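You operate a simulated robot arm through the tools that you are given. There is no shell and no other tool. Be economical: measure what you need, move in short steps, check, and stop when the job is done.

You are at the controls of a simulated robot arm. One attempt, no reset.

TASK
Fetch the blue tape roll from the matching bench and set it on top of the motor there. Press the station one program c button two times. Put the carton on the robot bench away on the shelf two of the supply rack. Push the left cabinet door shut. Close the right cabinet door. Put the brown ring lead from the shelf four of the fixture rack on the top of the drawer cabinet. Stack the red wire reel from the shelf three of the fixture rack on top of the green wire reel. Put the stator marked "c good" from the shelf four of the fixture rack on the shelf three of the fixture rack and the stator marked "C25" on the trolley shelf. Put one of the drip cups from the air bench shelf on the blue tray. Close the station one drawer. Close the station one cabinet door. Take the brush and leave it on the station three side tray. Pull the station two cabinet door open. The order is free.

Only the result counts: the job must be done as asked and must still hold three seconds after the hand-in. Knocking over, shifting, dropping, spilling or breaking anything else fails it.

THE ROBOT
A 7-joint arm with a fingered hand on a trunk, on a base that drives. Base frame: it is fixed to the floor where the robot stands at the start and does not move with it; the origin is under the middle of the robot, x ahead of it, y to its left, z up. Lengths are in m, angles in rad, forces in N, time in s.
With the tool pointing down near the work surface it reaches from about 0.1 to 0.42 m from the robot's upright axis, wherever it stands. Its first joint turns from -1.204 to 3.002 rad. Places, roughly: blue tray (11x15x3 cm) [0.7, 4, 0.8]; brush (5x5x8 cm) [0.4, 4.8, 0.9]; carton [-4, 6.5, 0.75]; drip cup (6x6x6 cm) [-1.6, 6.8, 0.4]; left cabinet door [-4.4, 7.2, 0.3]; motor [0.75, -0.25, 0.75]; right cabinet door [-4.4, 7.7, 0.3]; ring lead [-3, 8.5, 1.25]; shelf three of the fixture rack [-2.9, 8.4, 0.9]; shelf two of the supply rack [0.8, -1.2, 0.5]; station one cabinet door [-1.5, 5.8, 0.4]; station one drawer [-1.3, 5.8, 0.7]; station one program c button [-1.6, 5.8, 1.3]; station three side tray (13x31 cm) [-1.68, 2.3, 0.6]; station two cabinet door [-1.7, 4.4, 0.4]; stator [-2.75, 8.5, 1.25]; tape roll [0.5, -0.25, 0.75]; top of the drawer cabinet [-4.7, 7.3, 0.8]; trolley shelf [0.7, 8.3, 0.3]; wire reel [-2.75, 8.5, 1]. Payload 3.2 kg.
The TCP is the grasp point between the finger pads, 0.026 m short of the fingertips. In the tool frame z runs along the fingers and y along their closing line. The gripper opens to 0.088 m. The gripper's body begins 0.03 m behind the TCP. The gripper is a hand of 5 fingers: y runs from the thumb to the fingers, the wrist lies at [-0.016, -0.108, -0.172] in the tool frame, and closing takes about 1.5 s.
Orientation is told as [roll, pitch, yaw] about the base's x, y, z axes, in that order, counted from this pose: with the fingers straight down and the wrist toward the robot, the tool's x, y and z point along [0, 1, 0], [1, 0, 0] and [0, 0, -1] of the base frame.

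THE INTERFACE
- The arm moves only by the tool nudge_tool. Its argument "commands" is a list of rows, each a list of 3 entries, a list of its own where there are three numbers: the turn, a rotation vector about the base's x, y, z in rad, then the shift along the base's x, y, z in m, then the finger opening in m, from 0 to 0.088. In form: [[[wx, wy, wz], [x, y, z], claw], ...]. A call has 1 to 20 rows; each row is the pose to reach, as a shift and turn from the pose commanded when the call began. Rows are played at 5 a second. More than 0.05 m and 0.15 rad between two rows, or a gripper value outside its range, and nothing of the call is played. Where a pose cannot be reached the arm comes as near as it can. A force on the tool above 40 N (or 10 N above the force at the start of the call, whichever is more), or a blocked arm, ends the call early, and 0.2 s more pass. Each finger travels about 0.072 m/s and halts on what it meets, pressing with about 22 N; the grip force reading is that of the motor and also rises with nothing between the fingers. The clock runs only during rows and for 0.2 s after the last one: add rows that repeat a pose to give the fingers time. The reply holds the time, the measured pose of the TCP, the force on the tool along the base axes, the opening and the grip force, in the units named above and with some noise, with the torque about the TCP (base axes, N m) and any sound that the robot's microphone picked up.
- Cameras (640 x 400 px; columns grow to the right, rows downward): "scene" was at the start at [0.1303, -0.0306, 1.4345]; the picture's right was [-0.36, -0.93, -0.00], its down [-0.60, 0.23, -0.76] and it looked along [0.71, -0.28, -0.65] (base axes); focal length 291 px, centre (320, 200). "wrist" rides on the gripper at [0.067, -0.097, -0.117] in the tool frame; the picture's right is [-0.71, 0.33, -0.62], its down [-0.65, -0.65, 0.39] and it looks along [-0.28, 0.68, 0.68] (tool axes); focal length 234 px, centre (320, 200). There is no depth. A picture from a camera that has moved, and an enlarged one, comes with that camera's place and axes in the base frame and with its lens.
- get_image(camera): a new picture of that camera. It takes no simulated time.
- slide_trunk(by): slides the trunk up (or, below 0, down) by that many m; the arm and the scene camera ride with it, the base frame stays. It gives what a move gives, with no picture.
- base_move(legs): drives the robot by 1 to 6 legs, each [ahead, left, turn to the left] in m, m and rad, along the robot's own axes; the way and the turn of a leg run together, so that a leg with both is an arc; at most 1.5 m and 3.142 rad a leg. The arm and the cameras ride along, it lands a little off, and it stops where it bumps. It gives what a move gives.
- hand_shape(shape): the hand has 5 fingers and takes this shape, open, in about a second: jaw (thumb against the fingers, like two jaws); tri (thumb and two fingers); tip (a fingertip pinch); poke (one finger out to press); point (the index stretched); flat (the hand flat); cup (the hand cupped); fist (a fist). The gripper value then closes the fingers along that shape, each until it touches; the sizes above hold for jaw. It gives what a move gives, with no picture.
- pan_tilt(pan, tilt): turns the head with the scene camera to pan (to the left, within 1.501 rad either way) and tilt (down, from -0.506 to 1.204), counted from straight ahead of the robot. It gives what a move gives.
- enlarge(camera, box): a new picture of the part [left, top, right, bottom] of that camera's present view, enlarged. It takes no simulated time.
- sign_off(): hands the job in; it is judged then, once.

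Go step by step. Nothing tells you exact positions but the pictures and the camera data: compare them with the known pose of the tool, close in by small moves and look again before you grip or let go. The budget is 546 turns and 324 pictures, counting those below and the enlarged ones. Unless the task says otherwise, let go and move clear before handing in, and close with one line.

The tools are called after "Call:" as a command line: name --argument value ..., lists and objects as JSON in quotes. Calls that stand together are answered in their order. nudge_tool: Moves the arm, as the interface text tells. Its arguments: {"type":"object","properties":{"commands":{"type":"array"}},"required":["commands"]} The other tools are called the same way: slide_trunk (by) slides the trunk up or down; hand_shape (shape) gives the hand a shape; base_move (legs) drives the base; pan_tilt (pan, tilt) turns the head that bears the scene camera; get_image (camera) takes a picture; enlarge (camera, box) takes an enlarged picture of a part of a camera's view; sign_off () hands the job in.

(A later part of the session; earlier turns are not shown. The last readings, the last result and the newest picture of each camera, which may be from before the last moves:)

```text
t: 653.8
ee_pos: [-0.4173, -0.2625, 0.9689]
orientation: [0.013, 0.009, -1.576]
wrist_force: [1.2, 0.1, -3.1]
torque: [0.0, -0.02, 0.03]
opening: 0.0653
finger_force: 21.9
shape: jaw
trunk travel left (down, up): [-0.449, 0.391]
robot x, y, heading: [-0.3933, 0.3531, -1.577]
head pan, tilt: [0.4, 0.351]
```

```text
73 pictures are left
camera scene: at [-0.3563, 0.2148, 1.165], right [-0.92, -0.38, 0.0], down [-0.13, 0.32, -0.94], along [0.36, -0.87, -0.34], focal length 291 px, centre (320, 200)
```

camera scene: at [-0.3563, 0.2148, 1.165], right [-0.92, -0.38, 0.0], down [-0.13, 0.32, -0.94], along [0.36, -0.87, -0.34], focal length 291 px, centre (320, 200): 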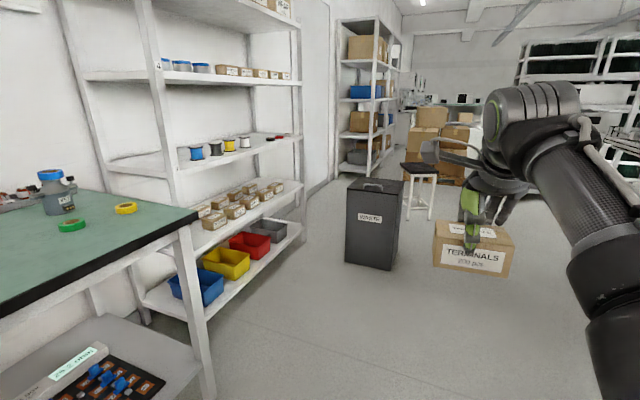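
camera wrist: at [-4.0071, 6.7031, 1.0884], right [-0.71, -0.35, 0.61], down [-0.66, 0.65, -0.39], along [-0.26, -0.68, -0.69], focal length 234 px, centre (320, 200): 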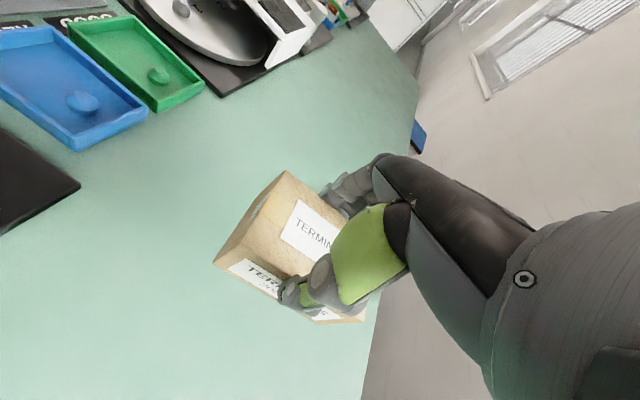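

The supply rack is ahead-left; shelf two (z≈0.5) holds rows of small boxes. I face +x and strafe in front of it to find a free spot.

Call:
base_move --legs '[[0, 0, 1.577], [0, -1.4, 0]]'

Call:
slide_trunk --by -0.2

Call:
pan_tilt --pan 0.0 --tilt 0.5

Call:
get_image --camera "scene"

```text
t: 664.6
ee_pos: [0.2143, -1.0701, 0.9681]
orientation: [0.014, 0.009, 0.003]
wrist_force: [0.9, 0.6, -2.3]
torque: [0.03, -0.02, 0.02]
opening: 0.0651
finger_force: 21.8
shape: jaw
trunk travel left (down, up): [-0.449, 0.391]
robot x, y, heading: [-0.4019, -1.0486, -0.001]
head pan, tilt: [0.4, 0.351]
```

```text
t: 666.8
ee_pos: [0.2126, -1.0707, 0.7693]
orientation: [0.014, 0.007, 0.004]
wrist_force: [-0.3, 0.5, -2.3]
torque: [0.04, 0.0, -0.01]
opening: 0.065
finger_force: 21.9
shape: jaw
trunk travel left (down, up): [-0.249, 0.591]
robot x, y, heading: [-0.4013, -1.0493, 0.005]
head pan, tilt: [0.4, 0.351]
```

```text
t: 667.6
ee_pos: [0.2125, -1.0706, 0.7689]
orientation: [0.012, 0.009, 0.004]
wrist_force: [0.3, -0.6, -3.1]
torque: [0.0, 0.01, 0.0]
opening: 0.0654
finger_force: 22.5
shape: jaw
trunk travel left (down, up): [-0.249, 0.591]
robot x, y, heading: [-0.4021, -1.0503, 0.005]
head pan, tilt: [0.0, 0.499]
```

```text
72 pictures are left
camera scene: at [-0.2575, -1.0502, 0.9514], right [0.0, -1.0, 0.0], down [-0.48, 0.0, -0.88], along [0.88, 0.0, -0.48], focal length 291 px, centre (320, 200)
```

scene: 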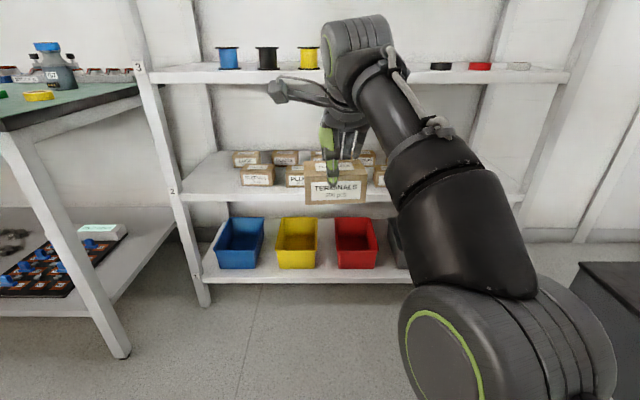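

Shelf two: front x≈0.59, z≈0.51. Free gaps at the left end (y −0.61…−0.78) and maybe right. Zoom to measure.

Call:
enlarge --camera "scene" --box '[160, 130, 400, 220]'

Call:
get_image --camera "wrist"

```text
2.67 times, centred on (280, 175) of scene
camera zoom: at [-0.2575, -1.0502, 0.9514], right [0.0, -1.0, 0.0], down [-0.48, 0.0, -0.88], along [0.88, 0.0, -0.48], focal length 776 px, centre (427, 267)
```

zoom: 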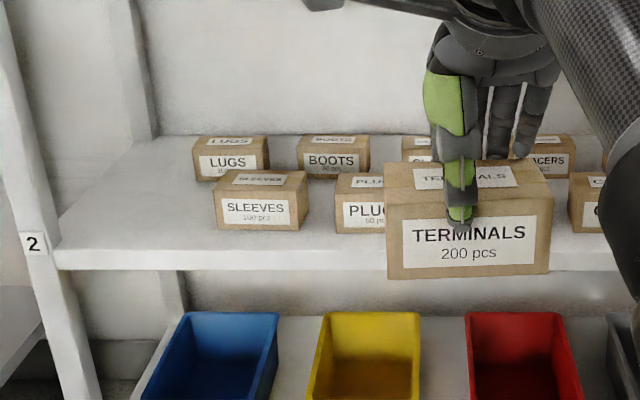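

```text
70 pictures are left
camera wrist: at [0.1155, -1.0058, 0.8882], right [0.34, -0.71, 0.61], down [-0.66, -0.65, -0.39], along [0.68, -0.27, -0.69], focal length 234 px, centre (320, 200)
```

wrist: 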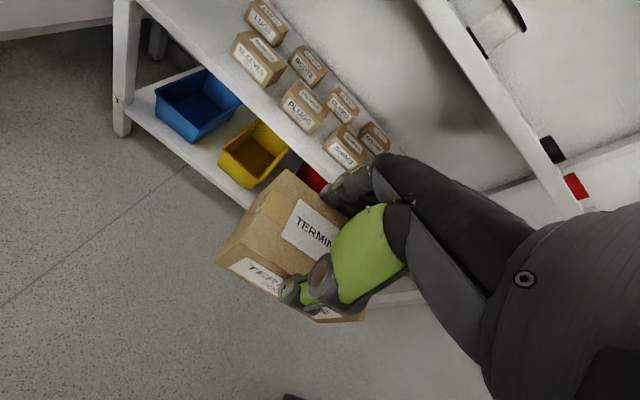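

Left gap: y −0.61…−0.77, x from 0.57. I'll place the carton at (0.65,−0.69). Strafe, lower, check.

Call:
base_move --legs '[[0, 0.378, -0.005]]'

Call:
slide_trunk --by -0.175

Call:
base_move --legs '[[0.22, 0, 0]]'

Call:
get_image --camera "scene"

Call:
get_image --camera "wrist"

```text
t: 670.0
ee_pos: [0.2127, -0.6917, 0.7698]
orientation: [0.011, 0.009, -0.004]
wrist_force: [0.7, 0.6, -3.2]
torque: [0.05, 0.01, 0.01]
opening: 0.065
finger_force: 22.3
shape: jaw
trunk travel left (down, up): [-0.249, 0.591]
robot x, y, heading: [-0.4014, -0.6643, -0.009]
head pan, tilt: [0.0, 0.499]
```

```text
t: 672.0
ee_pos: [0.2136, -0.6923, 0.5942]
orientation: [0.013, 0.009, -0.005]
wrist_force: [0.4, -0.6, -2.8]
torque: [-0.03, 0.03, -0.02]
opening: 0.065
finger_force: 22.2
shape: jaw
trunk travel left (down, up): [-0.074, 0.766]
robot x, y, heading: [-0.4017, -0.6701, -0.002]
head pan, tilt: [0.0, 0.499]
```

```text
t: 673.7
ee_pos: [0.4343, -0.6936, 0.5949]
orientation: [0.015, 0.007, -0.001]
wrist_force: [0.4, 0.4, -3.1]
torque: [0.03, 0.01, 0.0]
opening: 0.0653
finger_force: 22.1
shape: jaw
trunk travel left (down, up): [-0.074, 0.766]
robot x, y, heading: [-0.1792, -0.6667, -0.006]
head pan, tilt: [0.0, 0.499]
```

```text
69 pictures are left
camera scene: at [-0.0368, -0.6703, 0.7764], right [0.0, -1.0, 0.0], down [-0.48, 0.0, -0.88], along [0.88, 0.0, -0.48], focal length 291 px, centre (320, 200)
```

scene: 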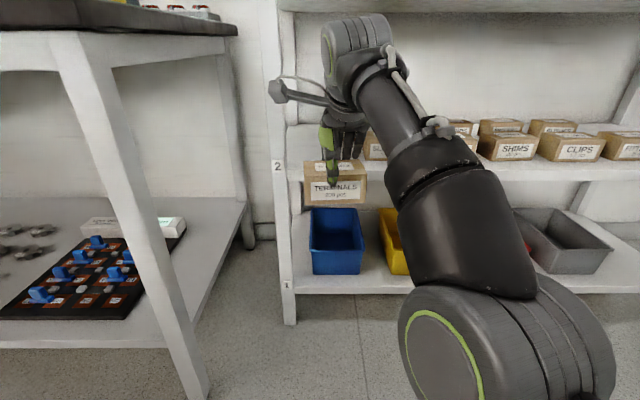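

```text
68 pictures are left
camera wrist: at [0.3365, -0.6278, 0.7133], right [0.34, -0.72, 0.61], down [-0.66, -0.64, -0.39], along [0.67, -0.27, -0.69], focal length 234 px, centre (320, 200)
```

wrist: 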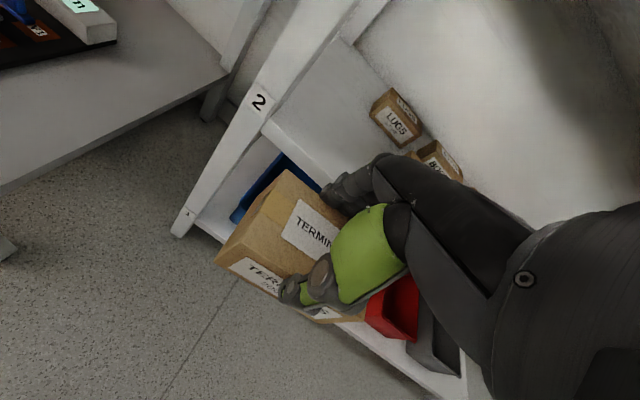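

I shift slightly right/lower for clearance to the rack post and the shelf above, then go in.

Call:
nudge_tool --commands '[[[0, 0, 0], [0, -0.006, -0.012], 0.045], [[0, 0, 0], [0, -0.011, -0.023], 0.045]]'

Call:
base_move --legs '[[0.2, 0, 0]]'

Call:
get_image --camera "scene"

Call:
get_image --camera "wrist"

```text
t: 674.3
ee_pos: [0.4337, -0.7052, 0.5705]
orientation: [0.015, 0.009, -0.004]
wrist_force: [0.9, -0.3, -1.9]
torque: [-0.02, -0.03, -0.07]
opening: 0.0651
finger_force: 22.0
shape: jaw
trunk travel left (down, up): [-0.074, 0.766]
robot x, y, heading: [-0.178, -0.6701, -0.004]
head pan, tilt: [0.0, 0.499]
```

```text
t: 675.6
ee_pos: [0.5644, -0.7007, 0.5885]
orientation: [0.022, -0.008, 0.001]
wrist_force: [-24.6, 0.8, 21.1]
torque: [0.03, 1.39, -0.07]
opening: 0.0577
finger_force: 22.4
shape: jaw
trunk travel left (down, up): [-0.074, 0.766]
robot x, y, heading: [-0.0412, -0.6689, 0.0]
head pan, tilt: [0.0, 0.499]
stopped in leg 1: the force on the tool passed its limit at 47 N (the readings are from after the stop); the commanded pose is now the measured one
```

```text
67 pictures are left
camera scene: at [0.0975, -0.6707, 0.7774], right [0.0, -1.0, 0.0], down [-0.47, 0.0, -0.88], along [0.88, 0.0, -0.47], focal length 291 px, centre (320, 200)
```

scene: 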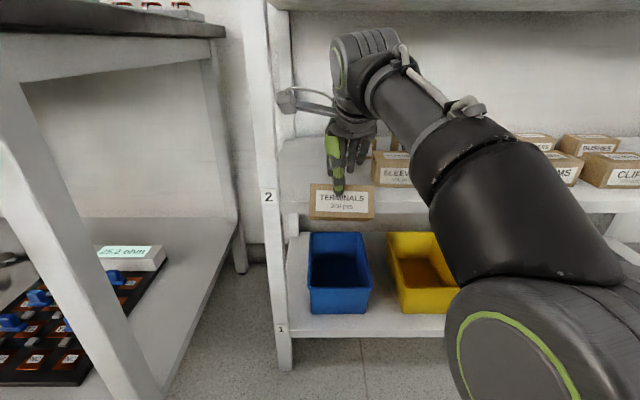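

```text
66 pictures are left
camera wrist: at [0.4643, -0.638, 0.7056], right [0.33, -0.72, 0.61], down [-0.65, -0.64, -0.41], along [0.69, -0.26, -0.68], focal length 234 px, centre (320, 200)
```

wrist: 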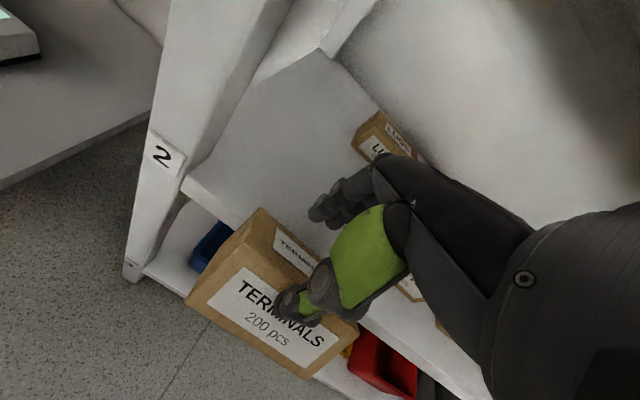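

The carton hit the shelf edge: shelf two is at z≈0.54, higher than I thought, and the carton has tilted in the grip. Back off 2 cm and inspect.

Call:
base_move --legs '[[-0.03, 0, 0]]'

Call:
enlarge --camera "scene" --box '[260, 100, 440, 240]'

Call:
enlarge --camera "wrist" --box '[160, 130, 460, 390]'

```text
t: 676.5
ee_pos: [0.5378, -0.7018, 0.5819]
orientation: [0.018, -0.001, 0.002]
wrist_force: [-12.8, -1.7, 8.0]
torque: [-0.02, 0.44, 0.07]
opening: 0.0465
finger_force: 22.3
shape: jaw
trunk travel left (down, up): [-0.074, 0.766]
robot x, y, heading: [-0.0699, -0.672, -0.006]
head pan, tilt: [0.0, 0.499]
```

```text
2.86 times, centred on (350, 170) of scene
camera zoom: at [0.0701, -0.6708, 0.7769], right [0.0, -1.0, 0.0], down [-0.48, 0.0, -0.88], along [0.88, 0.0, -0.48], focal length 831 px, centre (234, 286)
```

zoom: 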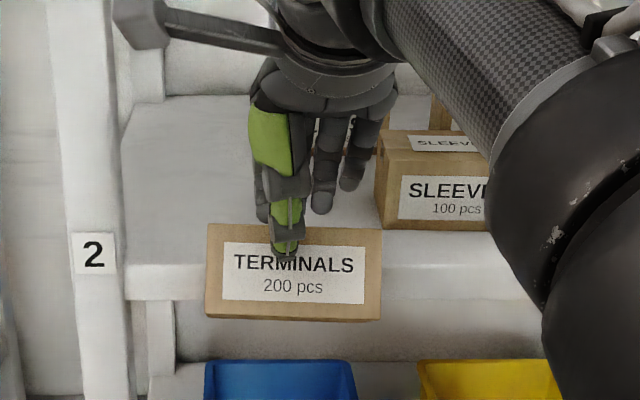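

```text
1.54 times, centred on (310, 260) of wrist
camera zoom: at [0.4388, -0.6384, 0.7002], right [0.33, -0.72, 0.61], down [-0.65, -0.64, -0.4], along [0.68, -0.27, -0.68], focal length 360 px, centre (335, 108)
```

zoom: 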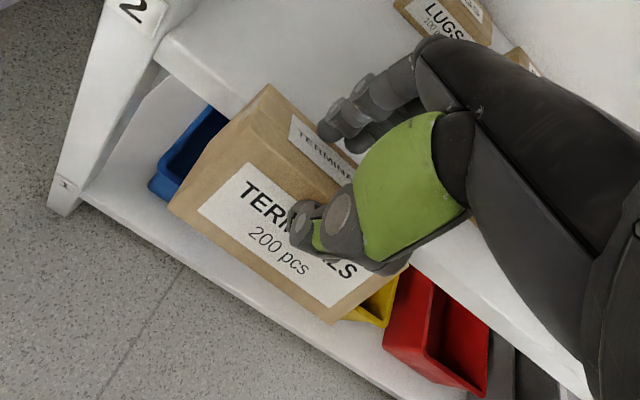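

The carton is tilted ~40° with its back face on the shelf's front corner, which supports it; backing off could drop it. I move up and forward parallel to that face so its lower edge slides onto the shelf.

Call:
nudge_tool --commands '[[[0, 0, 0], [0.006, 0, 0.007], 0.03], [[0, 0, 0], [0.012, 0, 0.015], 0.03]]'

Call:
enlarge --camera "wrist" --box '[160, 130, 460, 390]'

```text
t: 677.1
ee_pos: [0.5488, -0.7019, 0.5927]
orientation: [0.019, 0.0, 0.001]
wrist_force: [-2.1, 0.9, 2.0]
torque: [0.01, 0.1, -0.01]
opening: 0.0314
finger_force: 0.0
shape: jaw
trunk travel left (down, up): [-0.074, 0.766]
robot x, y, heading: [-0.0669, -0.6734, -0.008]
head pan, tilt: [0.0, 0.499]
```

```text
1.54 times, centred on (310, 260) of wrist
camera zoom: at [0.4501, -0.6382, 0.7124], right [0.33, -0.72, 0.61], down [-0.65, -0.64, -0.4], along [0.68, -0.27, -0.68], focal length 360 px, centre (335, 108)
```

zoom: 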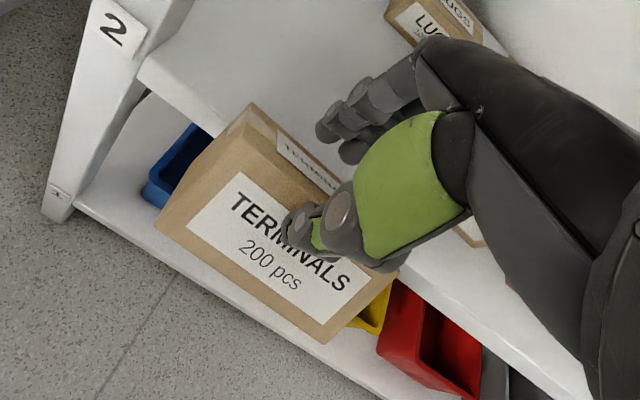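

Grip force is now zero – I must see the exact geometry before any time passes.

Call:
enlarge --camera "scene" --box '[260, 100, 440, 240]'

Call:
enlarge --camera "wrist" --box '[230, 170, 370, 300]'

```text
2.86 times, centred on (350, 170) of scene
camera zoom: at [0.0716, -0.6707, 0.7765], right [0.0, -1.0, 0.0], down [-0.48, 0.0, -0.88], along [0.88, 0.0, -0.48], focal length 831 px, centre (234, 286)
```

zoom: 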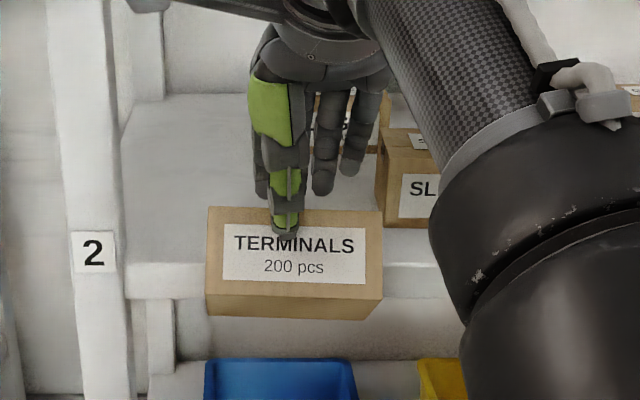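

```text
3.08 times, centred on (300, 235) of wrist
camera zoom: at [0.4501, -0.6382, 0.7124], right [0.33, -0.72, 0.61], down [-0.65, -0.64, -0.4], along [0.68, -0.27, -0.68], focal length 720 px, centre (382, 92)
```

zoom: 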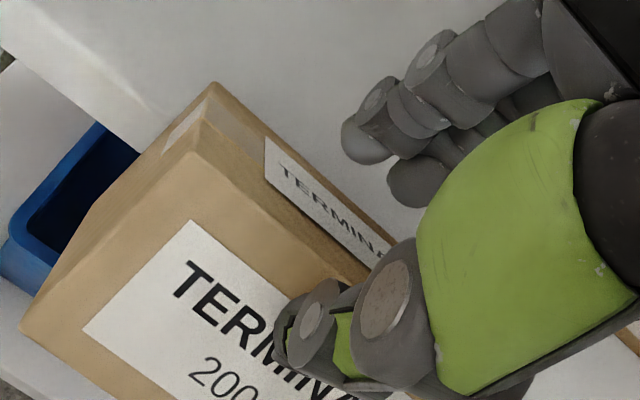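

The carton is pinned between my thumb and the shelf's front edge; my fingers only reach its top face. I squeeze without moving to see whether the pinch holds.

Call:
nudge_tool --commands '[[[0, 0, 0], [0.004, 0, 0], 0.0]]'

Call:
enlarge --camera "scene" --box '[260, 100, 440, 240]'

```text
t: 677.5
ee_pos: [0.5488, -0.7025, 0.5944]
orientation: [0.019, 0.0, 0.0]
wrist_force: [-4.5, 0.3, 2.9]
torque: [-0.01, 0.21, 0.0]
opening: 0.0102
finger_force: 5.5
shape: jaw
out of reach, approached as far as the arm can: row 1
trunk travel left (down, up): [-0.074, 0.766]
robot x, y, heading: [-0.0668, -0.6713, -0.004]
head pan, tilt: [0.0, 0.499]
```

```text
2.86 times, centred on (350, 170) of scene
camera zoom: at [0.0716, -0.6707, 0.7766], right [0.0, -1.0, 0.0], down [-0.48, 0.0, -0.88], along [0.88, 0.0, -0.48], focal length 831 px, centre (234, 286)
```

zoom: 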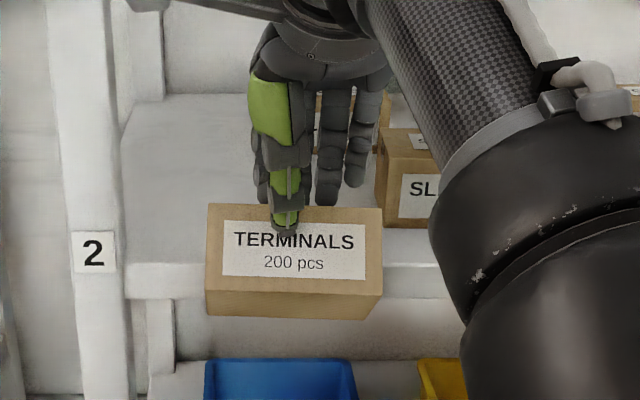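

Still stable. Let the squeeze settle one more moment and read the grip.

Call:
nudge_tool --commands '[[[0, 0, 0], [0, 0, 0], 0.0]]'

Call:
enlarge --camera "wrist" --box '[160, 130, 460, 390]'

```text
t: 677.9
ee_pos: [0.5471, -0.7024, 0.5982]
orientation: [0.018, -0.002, 0.0]
wrist_force: [-7.4, -0.7, 8.6]
torque: [-0.05, 0.22, -0.01]
opening: 0.0077
finger_force: 21.7
shape: jaw
trunk travel left (down, up): [-0.074, 0.766]
robot x, y, heading: [-0.0708, -0.6694, -0.0]
head pan, tilt: [0.0, 0.499]
```

```text
1.54 times, centred on (310, 260) of wrist
camera zoom: at [0.4484, -0.6385, 0.7148], right [0.33, -0.72, 0.61], down [-0.65, -0.64, -0.4], along [0.68, -0.27, -0.68], focal length 360 px, centre (335, 108)
```

zoom: 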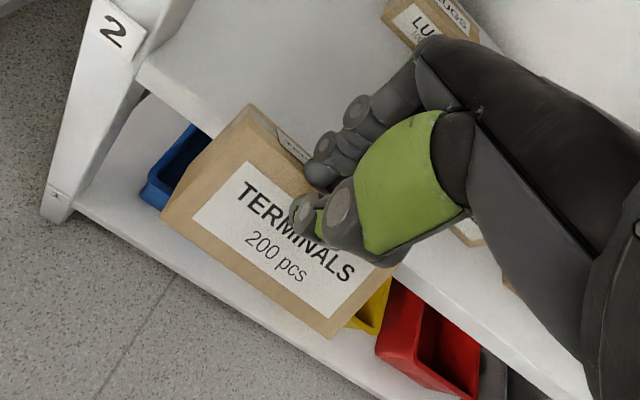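

The carton rests with its back face on the shelf corner, pushed by my pinch – stable. I'll ramp it up: alternate small forward base pushes and small rises, parallel to the back face.

Call:
base_move --legs '[[0.012, 0, 0]]'

Call:
nudge_tool --commands '[[[0, 0, 0], [0, 0, 0.008], 0.0]]'

Call:
base_move --legs '[[0.012, 0, 0]]'

Call:
enlarge --camera "wrist" --box '[160, 130, 460, 390]'

Call:
enlarge --camera "scene" --box '[260, 100, 440, 240]'

```text
t: 678.6
ee_pos: [0.5553, -0.7023, 0.6011]
orientation: [0.02, -0.013, 0.003]
wrist_force: [-23.4, 1.9, 28.6]
torque: [-0.14, 1.31, -0.1]
opening: 0.008
finger_force: 22.4
shape: jaw
trunk travel left (down, up): [-0.074, 0.766]
robot x, y, heading: [-0.0596, -0.6716, -0.003]
head pan, tilt: [0.0, 0.499]
```

```text
t: 679.0
ee_pos: [0.5528, -0.7021, 0.6044]
orientation: [0.021, -0.009, 0.003]
wrist_force: [-9.9, -0.2, 12.4]
torque: [-0.05, 0.47, -0.03]
opening: 0.0063
finger_force: 21.6
shape: jaw
out of reach, approached as far as the arm can: row 1
trunk travel left (down, up): [-0.074, 0.766]
robot x, y, heading: [-0.059, -0.6677, -0.006]
head pan, tilt: [0.0, 0.499]
```

```text
t: 679.8
ee_pos: [0.5641, -0.7018, 0.6103]
orientation: [0.023, -0.019, 0.0]
wrist_force: [-15.2, -0.3, 30.7]
torque: [0.07, 1.03, 0.05]
opening: 0.0062
finger_force: 21.7
shape: jaw
trunk travel left (down, up): [-0.074, 0.766]
robot x, y, heading: [-0.0463, -0.6718, -0.004]
head pan, tilt: [0.0, 0.499]
```

```text
1.54 times, centred on (310, 260) of wrist
camera zoom: at [0.4626, -0.6384, 0.7272], right [0.32, -0.72, 0.61], down [-0.65, -0.64, -0.42], along [0.69, -0.26, -0.67], focal length 360 px, centre (335, 108)
```

zoom: 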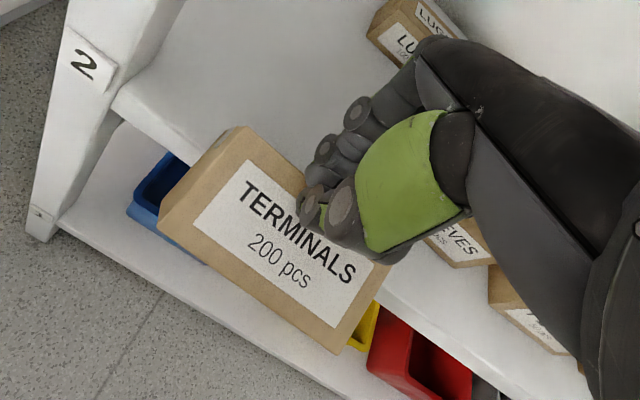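

```text
2.86 times, centred on (350, 170) of scene
camera zoom: at [0.0913, -0.6706, 0.7777], right [0.0, -1.0, 0.0], down [-0.47, 0.0, -0.88], along [0.88, 0.0, -0.47], focal length 831 px, centre (234, 286)
```

zoom: 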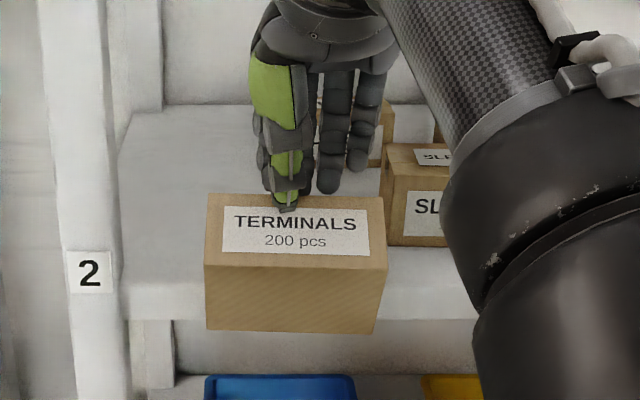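

The carton is rotating forward over the edge (bottom now facing me). If it lies with its back face on the shelf rim I can press it down and drag it in. Continue gentle forward pushes.

Call:
base_move --legs '[[0.012, 0, 0]]'

Call:
enlarge --camera "scene" --box '[260, 100, 440, 240]'

Call:
enlarge --camera "wrist" --box '[160, 130, 460, 390]'

```text
t: 680.5
ee_pos: [0.5757, -0.702, 0.6136]
orientation: [0.025, -0.029, 0.0]
wrist_force: [-7.5, 1.3, 33.6]
torque: [0.11, 0.66, 0.11]
opening: 0.0068
finger_force: 22.6
shape: jaw
trunk travel left (down, up): [-0.074, 0.766]
robot x, y, heading: [-0.0378, -0.6691, -0.0]
head pan, tilt: [0.0, 0.499]
```

```text
2.86 times, centred on (350, 170) of scene
camera zoom: at [0.1037, -0.6705, 0.7776], right [0.0, -1.0, 0.0], down [-0.47, 0.0, -0.88], along [0.88, 0.0, -0.47], focal length 831 px, centre (234, 286)
```

zoom: 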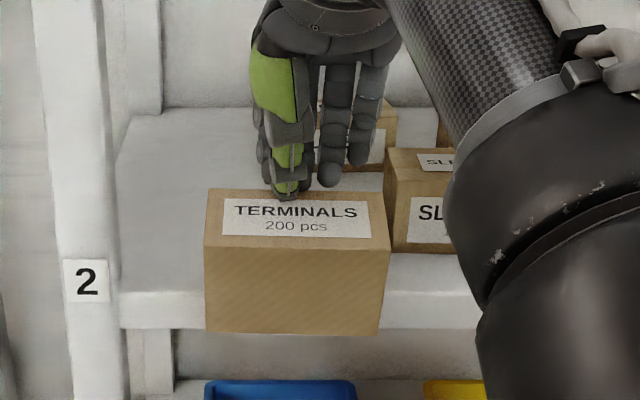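

```text
1.54 times, centred on (310, 260) of wrist
camera zoom: at [0.4732, -0.6387, 0.7306], right [0.31, -0.72, 0.62], down [-0.64, -0.64, -0.42], along [0.7, -0.26, -0.66], focal length 360 px, centre (335, 108)
```

zoom: 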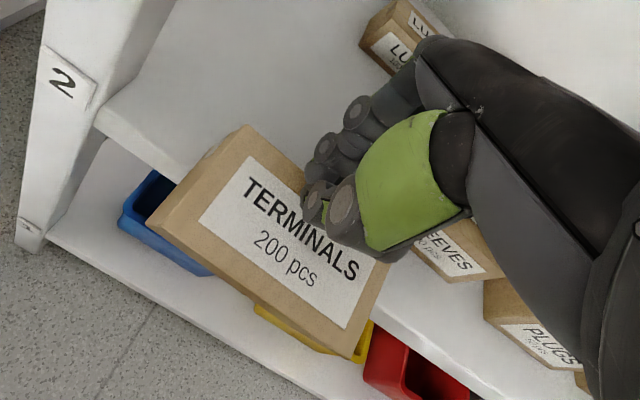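

Its upper part is already lying ~2 cm on the shelf. Keep dragging it forward with downward pressure.

Call:
base_move --legs '[[0.015, 0, 0]]'

Call:
base_move --legs '[[0.015, 0, 0]]'

Call:
enlarge --camera "scene" --box '[260, 100, 440, 240]'

```text
t: 681.3
ee_pos: [0.5927, -0.7021, 0.6154]
orientation: [0.026, -0.034, 0.0]
wrist_force: [2.5, 2.0, 24.7]
torque: [0.07, 0.2, 0.02]
opening: 0.0061
finger_force: 22.3
shape: jaw
trunk travel left (down, up): [-0.074, 0.766]
robot x, y, heading: [-0.0166, -0.6719, -0.002]
head pan, tilt: [0.0, 0.499]
```

```text
t: 682.0
ee_pos: [0.6064, -0.7029, 0.6163]
orientation: [0.027, -0.034, 0.0]
wrist_force: [0.3, -0.5, 14.6]
torque: [0.04, 0.18, -0.03]
opening: 0.0058
finger_force: 22.3
shape: jaw
trunk travel left (down, up): [-0.074, 0.766]
robot x, y, heading: [-0.0034, -0.6694, -0.008]
head pan, tilt: [0.0, 0.499]
```

```text
2.86 times, centred on (350, 170) of scene
camera zoom: at [0.1367, -0.6707, 0.7769], right [0.0, -1.0, 0.0], down [-0.48, 0.0, -0.88], along [0.88, 0.0, -0.48], focal length 831 px, centre (234, 286)
```

zoom: 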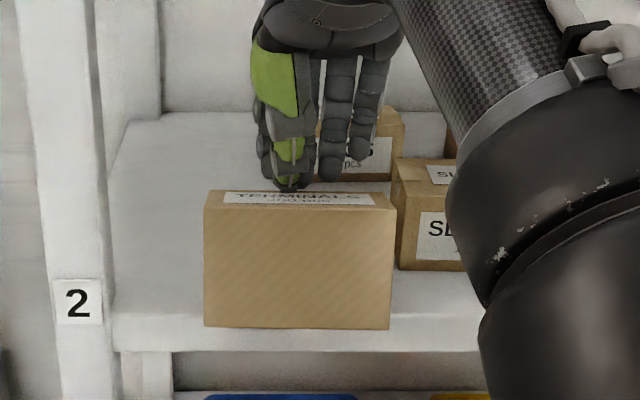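

Excellent – the carton now lies on its back face at the shelf rim. Drag it 2 cm further in, then let go and look.

Call:
base_move --legs '[[0.018, 0, 0]]'

Call:
enlarge --camera "scene" --box '[260, 100, 440, 240]'

```text
t: 682.8
ee_pos: [0.6274, -0.7028, 0.6141]
orientation: [0.026, -0.031, 0.0]
wrist_force: [0.0, -0.5, 0.0]
torque: [-0.02, 0.02, -0.02]
opening: 0.0058
finger_force: 22.0
shape: jaw
trunk travel left (down, up): [-0.074, 0.766]
robot x, y, heading: [0.0143, -0.6713, -0.004]
head pan, tilt: [0.0, 0.499]
```

```text
2.86 times, centred on (350, 170) of scene
camera zoom: at [0.1564, -0.6709, 0.7765], right [0.0, -1.0, 0.0], down [-0.48, 0.0, -0.88], along [0.88, 0.0, -0.48], focal length 831 px, centre (234, 286)
```

zoom: 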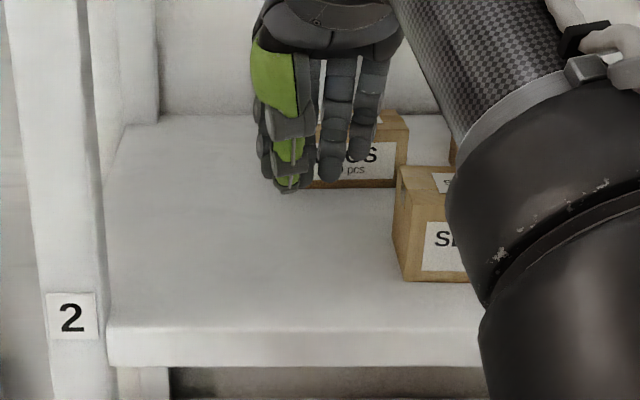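

The carton slipped off the rim and fell. Look for it on the floor.

Call:
base_move --legs '[[-0.35, 0, 0]]'

Call:
pan_tilt --pan 0.0 --tilt 0.8

Call:
get_image --camera "scene"

```text
t: 685.1
ee_pos: [0.2778, -0.7027, 0.6136]
orientation: [0.026, -0.031, -0.002]
wrist_force: [0.2, 0.0, -0.4]
torque: [0.0, -0.01, -0.02]
opening: 0.0056
finger_force: 21.7
shape: jaw
trunk travel left (down, up): [-0.074, 0.766]
robot x, y, heading: [-0.3339, -0.668, -0.003]
head pan, tilt: [0.0, 0.499]
```

```text
t: 685.9
ee_pos: [0.2774, -0.7024, 0.6138]
orientation: [0.026, -0.033, -0.001]
wrist_force: [-0.2, -0.1, 0.6]
torque: [-0.03, 0.0, 0.02]
opening: 0.0056
finger_force: 22.5
shape: jaw
trunk travel left (down, up): [-0.074, 0.766]
robot x, y, heading: [-0.3348, -0.6691, -0.006]
head pan, tilt: [0.0, 0.799]
```

```text
52 pictures are left
camera scene: at [-0.2019, -0.6695, 0.7506], right [-0.01, -1.0, 0.0], down [-0.72, 0.0, -0.7], along [0.7, 0.0, -0.72], focal length 291 px, centre (320, 200)
```

scene: 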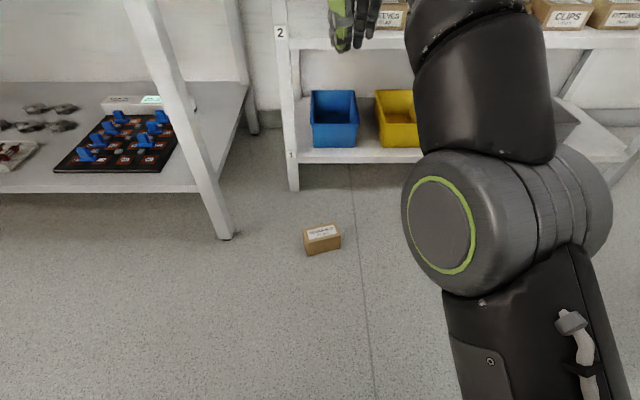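

The carton landed on the floor at ≈(0.33,−0.68), intact. Zoom to see its pose; then try to reach the floor.

Call:
enlarge --camera "scene" --box '[280, 200, 370, 270]'

Call:
slide_trunk --by -0.07

Call:
nudge_tool --commands '[[[0, 0, 0], [-0.02, 0, -0.04], 0.04], [[0, 0, 0], [-0.04, 0, -0.08], 0.088], [[0, 0, 0], [-0.06, 0, -0.12], 0.088], [[0, 0, 0], [-0.07, 0, -0.16], 0.088], [[0, 0, 0], [-0.08, 0, -0.2], 0.088], [[0, 0, 0], [-0.09, 0, -0.24], 0.088], [[0, 0, 0], [-0.1, 0, -0.28], 0.088], [[0, 0, 0], [-0.1, 0, -0.32], 0.088]]'

```text
5.71 times, centred on (325, 235) of scene
camera zoom: at [-0.2019, -0.6695, 0.7506], right [-0.01, -1.0, 0.0], down [-0.72, 0.0, -0.7], along [0.7, 0.0, -0.72], focal length 1663 px, centre (291, 0)
```

zoom: 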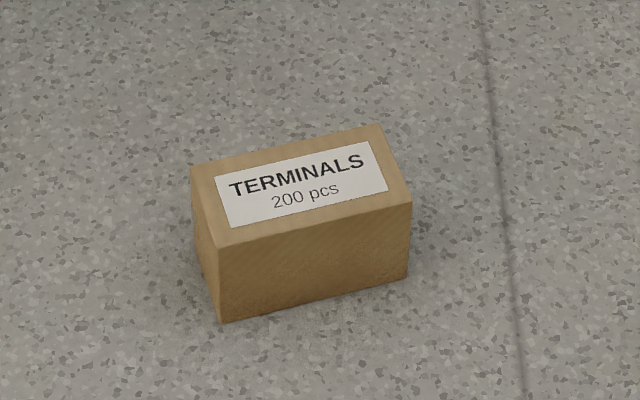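

```text
t: 687.0
ee_pos: [0.2787, -0.7016, 0.5441]
orientation: [0.025, -0.034, -0.003]
wrist_force: [0.4, -0.4, -1.0]
torque: [-0.02, 0.03, -0.01]
opening: 0.0058
finger_force: 22.1
shape: jaw
trunk travel left (down, up): [-0.004, 0.836]
robot x, y, heading: [-0.3338, -0.6686, -0.004]
head pan, tilt: [0.0, 0.799]
```

```text
t: 688.8
ee_pos: [0.1784, -0.7025, 0.2219]
orientation: [0.028, -0.035, -0.006]
wrist_force: [-0.3, 0.4, 0.2]
torque: [0.0, -0.01, -0.02]
opening: 0.0877
finger_force: 0.1
shape: jaw
trunk travel left (down, up): [-0.004, 0.836]
robot x, y, heading: [-0.3328, -0.6696, -0.009]
head pan, tilt: [0.0, 0.799]
```

Arm reaches low without complaint. The carton stands on its back face with its bottom toward me, so I can tip it toward me onto its bottom: put the closed fingers behind it and pull.

Call:
base_move --legs '[[0.235, 0, 0.006]]'

Call:
nudge_tool --commands '[[[0, 0, 0.1], [0.0, 0.015, 0], 0.04], [[0, 0, 0.2], [0.0, 0.03, -0.02], 0.0], [[0, 0, 0.29], [0.0, 0.042, -0.05], 0.0], [[0, 0, 0.29], [0.0, 0.042, -0.08], 0.0]]'

Call:
get_image --camera "scene"

Call:
get_image --camera "wrist"

```text
t: 690.5
ee_pos: [0.4124, -0.7004, 0.2236]
orientation: [0.027, -0.033, 0.003]
wrist_force: [0.6, -1.4, -0.1]
torque: [-0.02, 0.03, 0.0]
opening: 0.0879
finger_force: 0.0
shape: jaw
trunk travel left (down, up): [-0.004, 0.836]
robot x, y, heading: [-0.095, -0.6718, -0.006]
head pan, tilt: [0.0, 0.799]
```

```text
t: 691.5
ee_pos: [0.4137, -0.6574, 0.1435]
orientation: [0.026, -0.035, 0.293]
wrist_force: [0.6, 0.0, 0.3]
torque: [0.02, 0.01, -0.01]
opening: 0.0001
finger_force: 19.3
shape: jaw
trunk travel left (down, up): [-0.004, 0.836]
robot x, y, heading: [-0.0989, -0.6678, -0.0]
head pan, tilt: [0.0, 0.799]
```

```text
50 pictures are left
camera scene: at [0.0319, -0.6695, 0.6806], right [0.0, -1.0, 0.0], down [-0.72, 0.0, -0.7], along [0.7, 0.0, -0.72], focal length 291 px, centre (320, 200)
```

scene: 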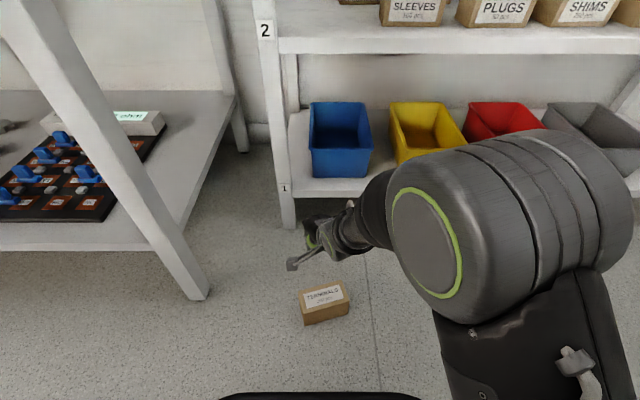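

```text
49 pictures are left
camera wrist: at [0.2967, -0.626, 0.2594], right [0.51, -0.6, 0.62], down [-0.43, -0.8, -0.43], along [0.75, -0.05, -0.66], focal length 234 px, centre (320, 200)
```

wrist: 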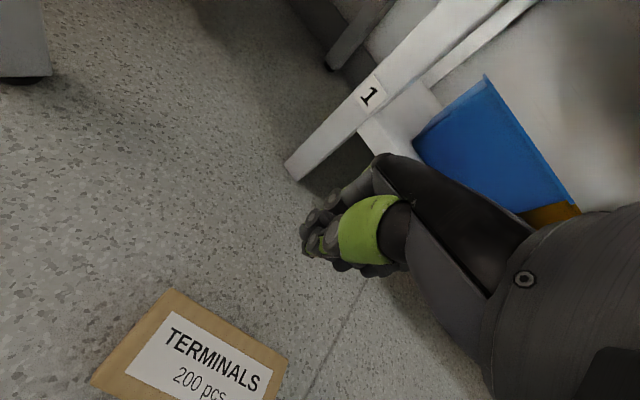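

Carton at (0.331,−0.676). Lower behind it and pull toward me in steps.

Call:
nudge_tool --commands '[[[0, 0, 0], [0, 0, -0.035], 0.0], [[0, 0, 0], [0, 0, -0.066], 0.0], [[0, 0, 0], [-0.02, -0.006, -0.066], 0.0], [[0, 0, 0], [-0.038, -0.0115, -0.066], 0.0], [[0, 0, 0], [-0.055, -0.0165, -0.066], 0.0]]'

Call:
get_image --camera "scene"

```text
t: 692.7
ee_pos: [0.3574, -0.6749, 0.0789]
orientation: [0.025, -0.033, 0.293]
wrist_force: [1.4, 0.6, 0.7]
torque: [-0.01, 0.01, -0.04]
opening: 0.0
finger_force: 22.6
shape: jaw
trunk travel left (down, up): [-0.004, 0.836]
robot x, y, heading: [-0.1016, -0.6716, 0.002]
head pan, tilt: [0.0, 0.799]
```

```text
48 pictures are left
camera scene: at [0.032, -0.6694, 0.6805], right [0.0, -1.0, 0.0], down [-0.72, 0.0, -0.7], along [0.7, 0.0, -0.72], focal length 291 px, centre (320, 200)
```

scene: 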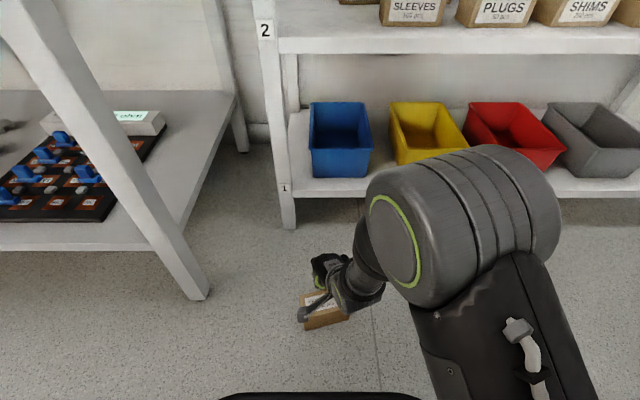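

Near contact. Continue pulling 6 cm.

Call:
nudge_tool --commands '[[[0, 0, 0], [-0.015, -0.0045, 0], 0.0], [[0, 0, 0], [-0.03, -0.009, 0], 0.0], [[0, 0, 0], [-0.045, -0.0135, 0], 0.0], [[0, 0, 0], [-0.055, -0.0165, 0], 0.0]]'

Call:
get_image --camera "wrist"

Call:
enlarge --camera "scene" --box '[260, 240, 420, 380]'

```text
t: 693.7
ee_pos: [0.303, -0.6915, 0.0779]
orientation: [0.027, -0.033, 0.291]
wrist_force: [1.9, -0.5, 0.9]
torque: [0.0, 0.0, -0.01]
opening: 0.0
finger_force: 22.1
shape: jaw
trunk travel left (down, up): [-0.004, 0.836]
robot x, y, heading: [-0.1021, -0.6653, 0.001]
head pan, tilt: [0.0, 0.799]
```

```text
47 pictures are left
camera wrist: at [0.186, -0.6602, 0.1936], right [0.51, -0.6, 0.62], down [-0.43, -0.8, -0.43], along [0.75, -0.05, -0.66], focal length 234 px, centre (320, 200)
```

wrist: 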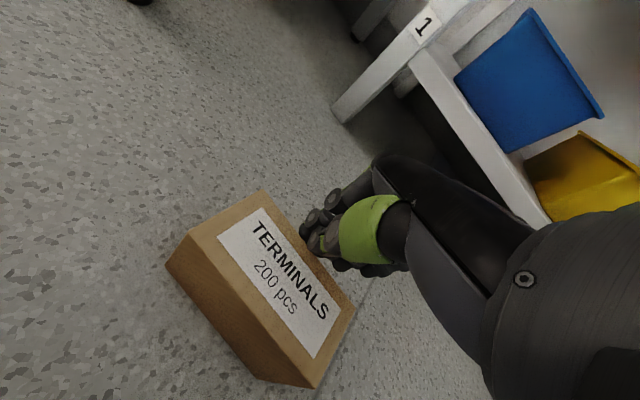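

```text
2.86 times, centred on (340, 310) of scene
camera zoom: at [0.0319, -0.6695, 0.6805], right [0.0, -1.0, 0.0], down [-0.72, 0.0, -0.7], along [0.7, 0.0, -0.72], focal length 831 px, centre (263, -114)
```

zoom: 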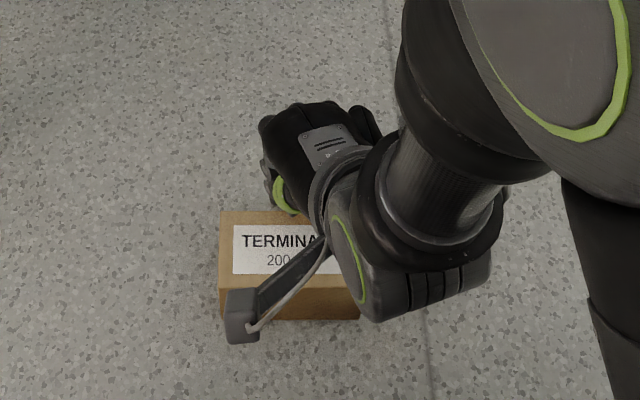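

It slides instead of tipping. Better: grip it as it stands (across its 4 cm thickness), then at the shelf turn the hand horizontal so the carton comes upright. Regrip from above.

Call:
nudge_tool --commands '[[[0, 0, 0], [0.015, 0, 0.02], 0.0], [[0, 0, -0.1], [0.015, 0, 0.06], 0.02], [[0, 0, -0.2], [0, 0.001, 0.08], 0.07], [[0, 0, -0.29], [-0.02, 0.002, 0.08], 0.075], [[0, 0, -0.29], [-0.035, 0.002, 0.08], 0.075], [[0, 0, -0.29], [-0.035, 0.002, 0.08], 0.075]]'

Call:
get_image --camera "wrist"

Call:
enlarge --camera "scene" --box '[260, 240, 420, 380]'

```text
t: 695.1
ee_pos: [0.2738, -0.6858, 0.1572]
orientation: [0.024, -0.032, 0.002]
wrist_force: [0.4, 0.3, -0.2]
torque: [0.02, 0.01, -0.04]
opening: 0.0744
finger_force: 0.0
shape: jaw
out of reach, approached as far as the arm can: row 5, 6
trunk travel left (down, up): [-0.004, 0.836]
robot x, y, heading: [-0.0993, -0.6685, 0.004]
head pan, tilt: [0.0, 0.799]
```

```text
45 pictures are left
camera wrist: at [0.1707, -0.6232, 0.272], right [0.31, -0.72, 0.62], down [-0.64, -0.64, -0.43], along [0.7, -0.26, -0.66], focal length 234 px, centre (320, 200)
```

wrist: 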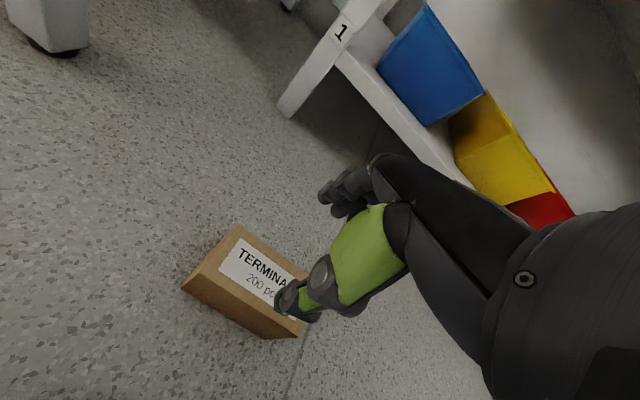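

```text
2.86 times, centred on (340, 310) of scene
camera zoom: at [0.032, -0.6695, 0.6805], right [0.0, -1.0, 0.0], down [-0.72, 0.0, -0.7], along [0.7, 0.0, -0.72], focal length 831 px, centre (263, -114)
```

zoom: 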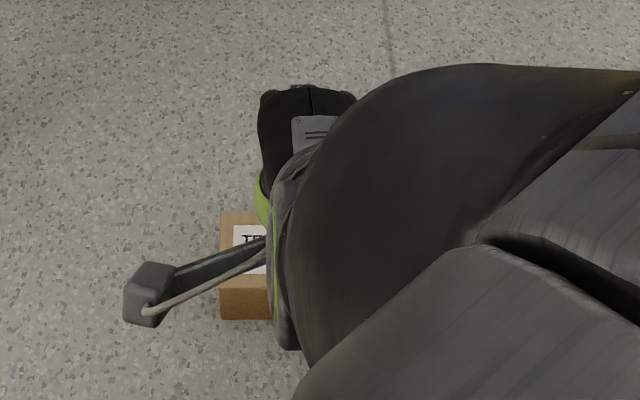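

Carton centre (0.268,−0.689). Step the base back 5 cm for reach and align the hand over it.

Call:
base_move --legs '[[-0.06, 0, 0]]'

Call:
nudge_tool --commands '[[[0, 0, 0], [0.03, -0.002, 0], 0.075], [[0, 0, 0], [0.054, -0.003, -0.02], 0.075], [[0, 0, 0], [0.054, -0.003, -0.04], 0.075]]'

Call:
get_image --camera "wrist"

```text
t: 696.1
ee_pos: [0.2119, -0.6862, 0.1561]
orientation: [0.025, -0.03, 0.001]
wrist_force: [0.0, 0.3, -0.2]
torque: [0.05, -0.02, -0.03]
opening: 0.0746
finger_force: 0.0
shape: jaw
trunk travel left (down, up): [-0.004, 0.836]
robot x, y, heading: [-0.1588, -0.6721, -0.004]
head pan, tilt: [0.0, 0.799]
```

```text
t: 696.9
ee_pos: [0.271, -0.6865, 0.1214]
orientation: [0.042, -0.044, -0.004]
wrist_force: [0.9, -0.5, 0.0]
torque: [0.05, 0.0, 0.02]
opening: 0.0748
finger_force: 0.1
shape: jaw
trunk travel left (down, up): [-0.004, 0.836]
robot x, y, heading: [-0.1627, -0.6715, 0.002]
head pan, tilt: [0.0, 0.799]
```

```text
43 pictures are left
camera wrist: at [0.1673, -0.6247, 0.238], right [0.3, -0.73, 0.61], down [-0.64, -0.63, -0.44], along [0.71, -0.25, -0.66], focal length 234 px, centre (320, 200)
```

wrist: 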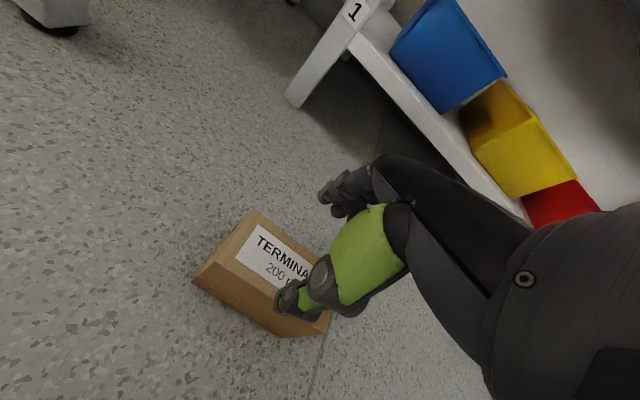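

Aligned. Descend, close, lift.

Call:
nudge_tool --commands '[[[-0.02, 0.02, 0], [-0.003, -0.001, -0.025], 0.075], [[-0.04, 0.04, 0], [-0.004, -0.001, -0.05], 0.075], [[-0.04, 0.04, 0], [-0.004, -0.001, -0.05], 0.05], [[-0.04, 0.04, 0], [-0.004, -0.001, -0.05], 0.03], [[-0.04, 0.04, 0], [-0.004, -0.001, -0.05], 0.02], [[-0.04, 0.04, 0], [-0.004, -0.001, -0.05], 0.02], [[-0.04, 0.04, 0], [-0.004, -0.001, -0.05], 0.02], [[-0.04, 0.04, 0], [-0.004, -0.001, -0.02], 0.02], [[-0.04, 0.04, 0], [-0.004, -0.001, 0.02], 0.02], [[-0.04, 0.04, 0], [-0.004, -0.001, 0.06], 0.02], [[-0.04, 0.04, 0], [0.01, -0.001, 0.1], 0.02]]'

Call:
get_image --camera "wrist"

```text
t: 699.3
ee_pos: [0.276, -0.6867, 0.1901]
orientation: [0.007, 0.013, 0.001]
wrist_force: [0.3, 0.5, -3.3]
torque: [0.01, -0.06, -0.02]
opening: 0.0501
finger_force: 21.8
shape: jaw
out of reach, approached as far as the arm can: row 11
trunk travel left (down, up): [-0.004, 0.836]
robot x, y, heading: [-0.1601, -0.6702, -0.0]
head pan, tilt: [0.0, 0.799]
```

```text
42 pictures are left
camera wrist: at [0.179, -0.6211, 0.3097], right [0.34, -0.71, 0.62], down [-0.66, -0.65, -0.39], along [0.67, -0.27, -0.69], focal length 234 px, centre (320, 200)
```

wrist: 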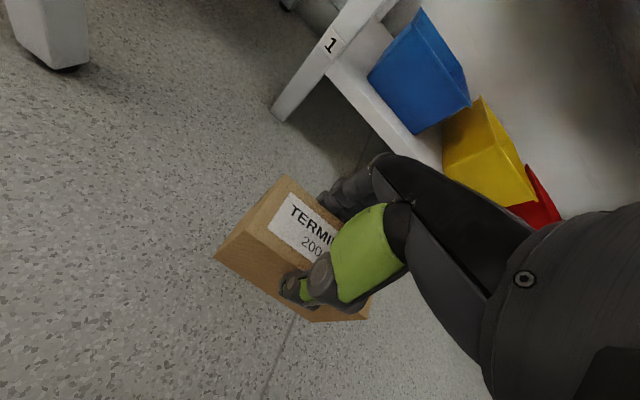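

Held (5 cm thickness). Raise, then tilt the hand ~1 rad forward so the carton's bottom faces down, before approaching the shelf.

Call:
slide_trunk --by 0.4

Call:
nudge_tool --commands '[[[0, 0, 0], [0.03, 0, 0], 0.02], [[0, -0.1, 0], [0.05, 0, 0.01], 0.02], [[0, -0.2, 0], [0.07, 0, 0.015], 0.02], [[0, -0.3, 0], [0.08, 0, 0.02], 0.02], [[0, -0.4, 0], [0.09, 0, 0.025], 0.02], [[0, -0.5, 0], [0.1, 0, 0.03], 0.02], [[0, -0.6, 0], [0.11, 0, 0.035], 0.02], [[0, -0.7, 0], [0.12, 0, 0.04], 0.02], [[0, -0.8, 0], [0.13, 0, 0.045], 0.02], [[0, -0.9, 0], [0.14, 0, 0.05], 0.02], [[0, -1.0, 0], [0.14, 0, 0.05], 0.02]]'

Call:
pan_tilt --pan 0.0 --tilt 0.5

Call:
get_image --camera "scene"

Call:
get_image --camera "wrist"

```text
t: 703.1
ee_pos: [0.2769, -0.6878, 0.5906]
orientation: [0.005, 0.009, 0.0]
wrist_force: [-0.1, 0.7, -2.9]
torque: [0.02, 0.0, 0.01]
opening: 0.0499
finger_force: 21.5
shape: jaw
trunk travel left (down, up): [-0.404, 0.436]
robot x, y, heading: [-0.1646, -0.6729, -0.004]
head pan, tilt: [0.0, 0.799]
```

```text
t: 705.5
ee_pos: [0.4166, -0.69, 0.6377]
orientation: [-0.019, -0.994, 0.006]
wrist_force: [-0.2, -0.1, -4.0]
torque: [0.04, 0.13, 0.01]
opening: 0.05
finger_force: 22.0
shape: jaw
out of reach, approached as far as the arm can: row 1
trunk travel left (down, up): [-0.404, 0.436]
robot x, y, heading: [-0.1571, -0.6693, -0.004]
head pan, tilt: [0.0, 0.799]
```

```text
t: 706.3
ee_pos: [0.4167, -0.6898, 0.6389]
orientation: [-0.018, -0.99, 0.005]
wrist_force: [0.1, -0.5, -3.1]
torque: [0.03, 0.1, 0.02]
opening: 0.0501
finger_force: 21.6
shape: jaw
trunk travel left (down, up): [-0.404, 0.436]
robot x, y, heading: [-0.1602, -0.6733, 0.001]
head pan, tilt: [0.0, 0.499]
```

```text
41 pictures are left
camera scene: at [-0.0176, -0.6694, 1.1063], right [0.0, -1.0, 0.0], down [-0.48, 0.0, -0.88], along [0.88, 0.0, -0.48], focal length 291 px, centre (320, 200)
```

scene: 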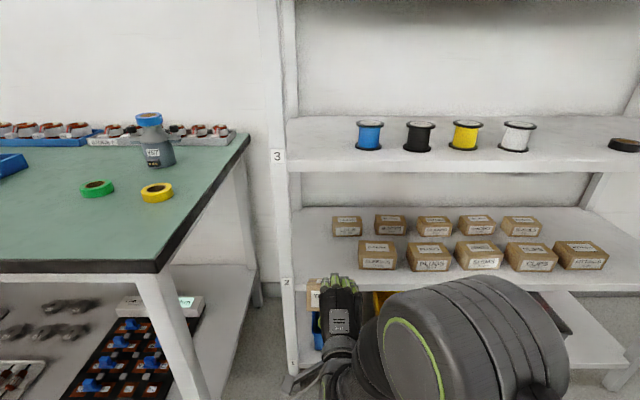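

```text
40 pictures are left
camera wrist: at [0.2644, -0.6223, 0.6207], right [-0.35, -0.7, 0.63], down [-0.04, -0.66, -0.75], along [0.94, -0.29, 0.2], focal length 234 px, centre (320, 200)
```

wrist: 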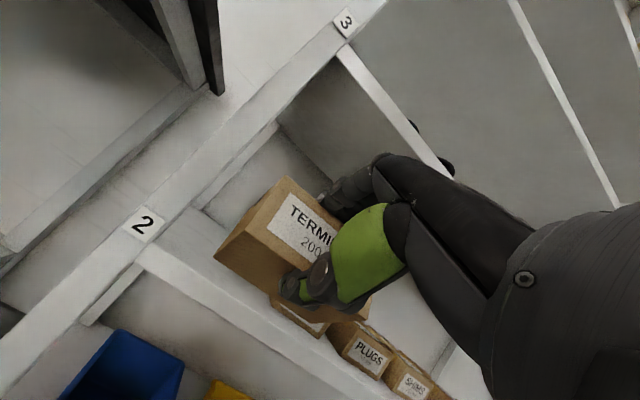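

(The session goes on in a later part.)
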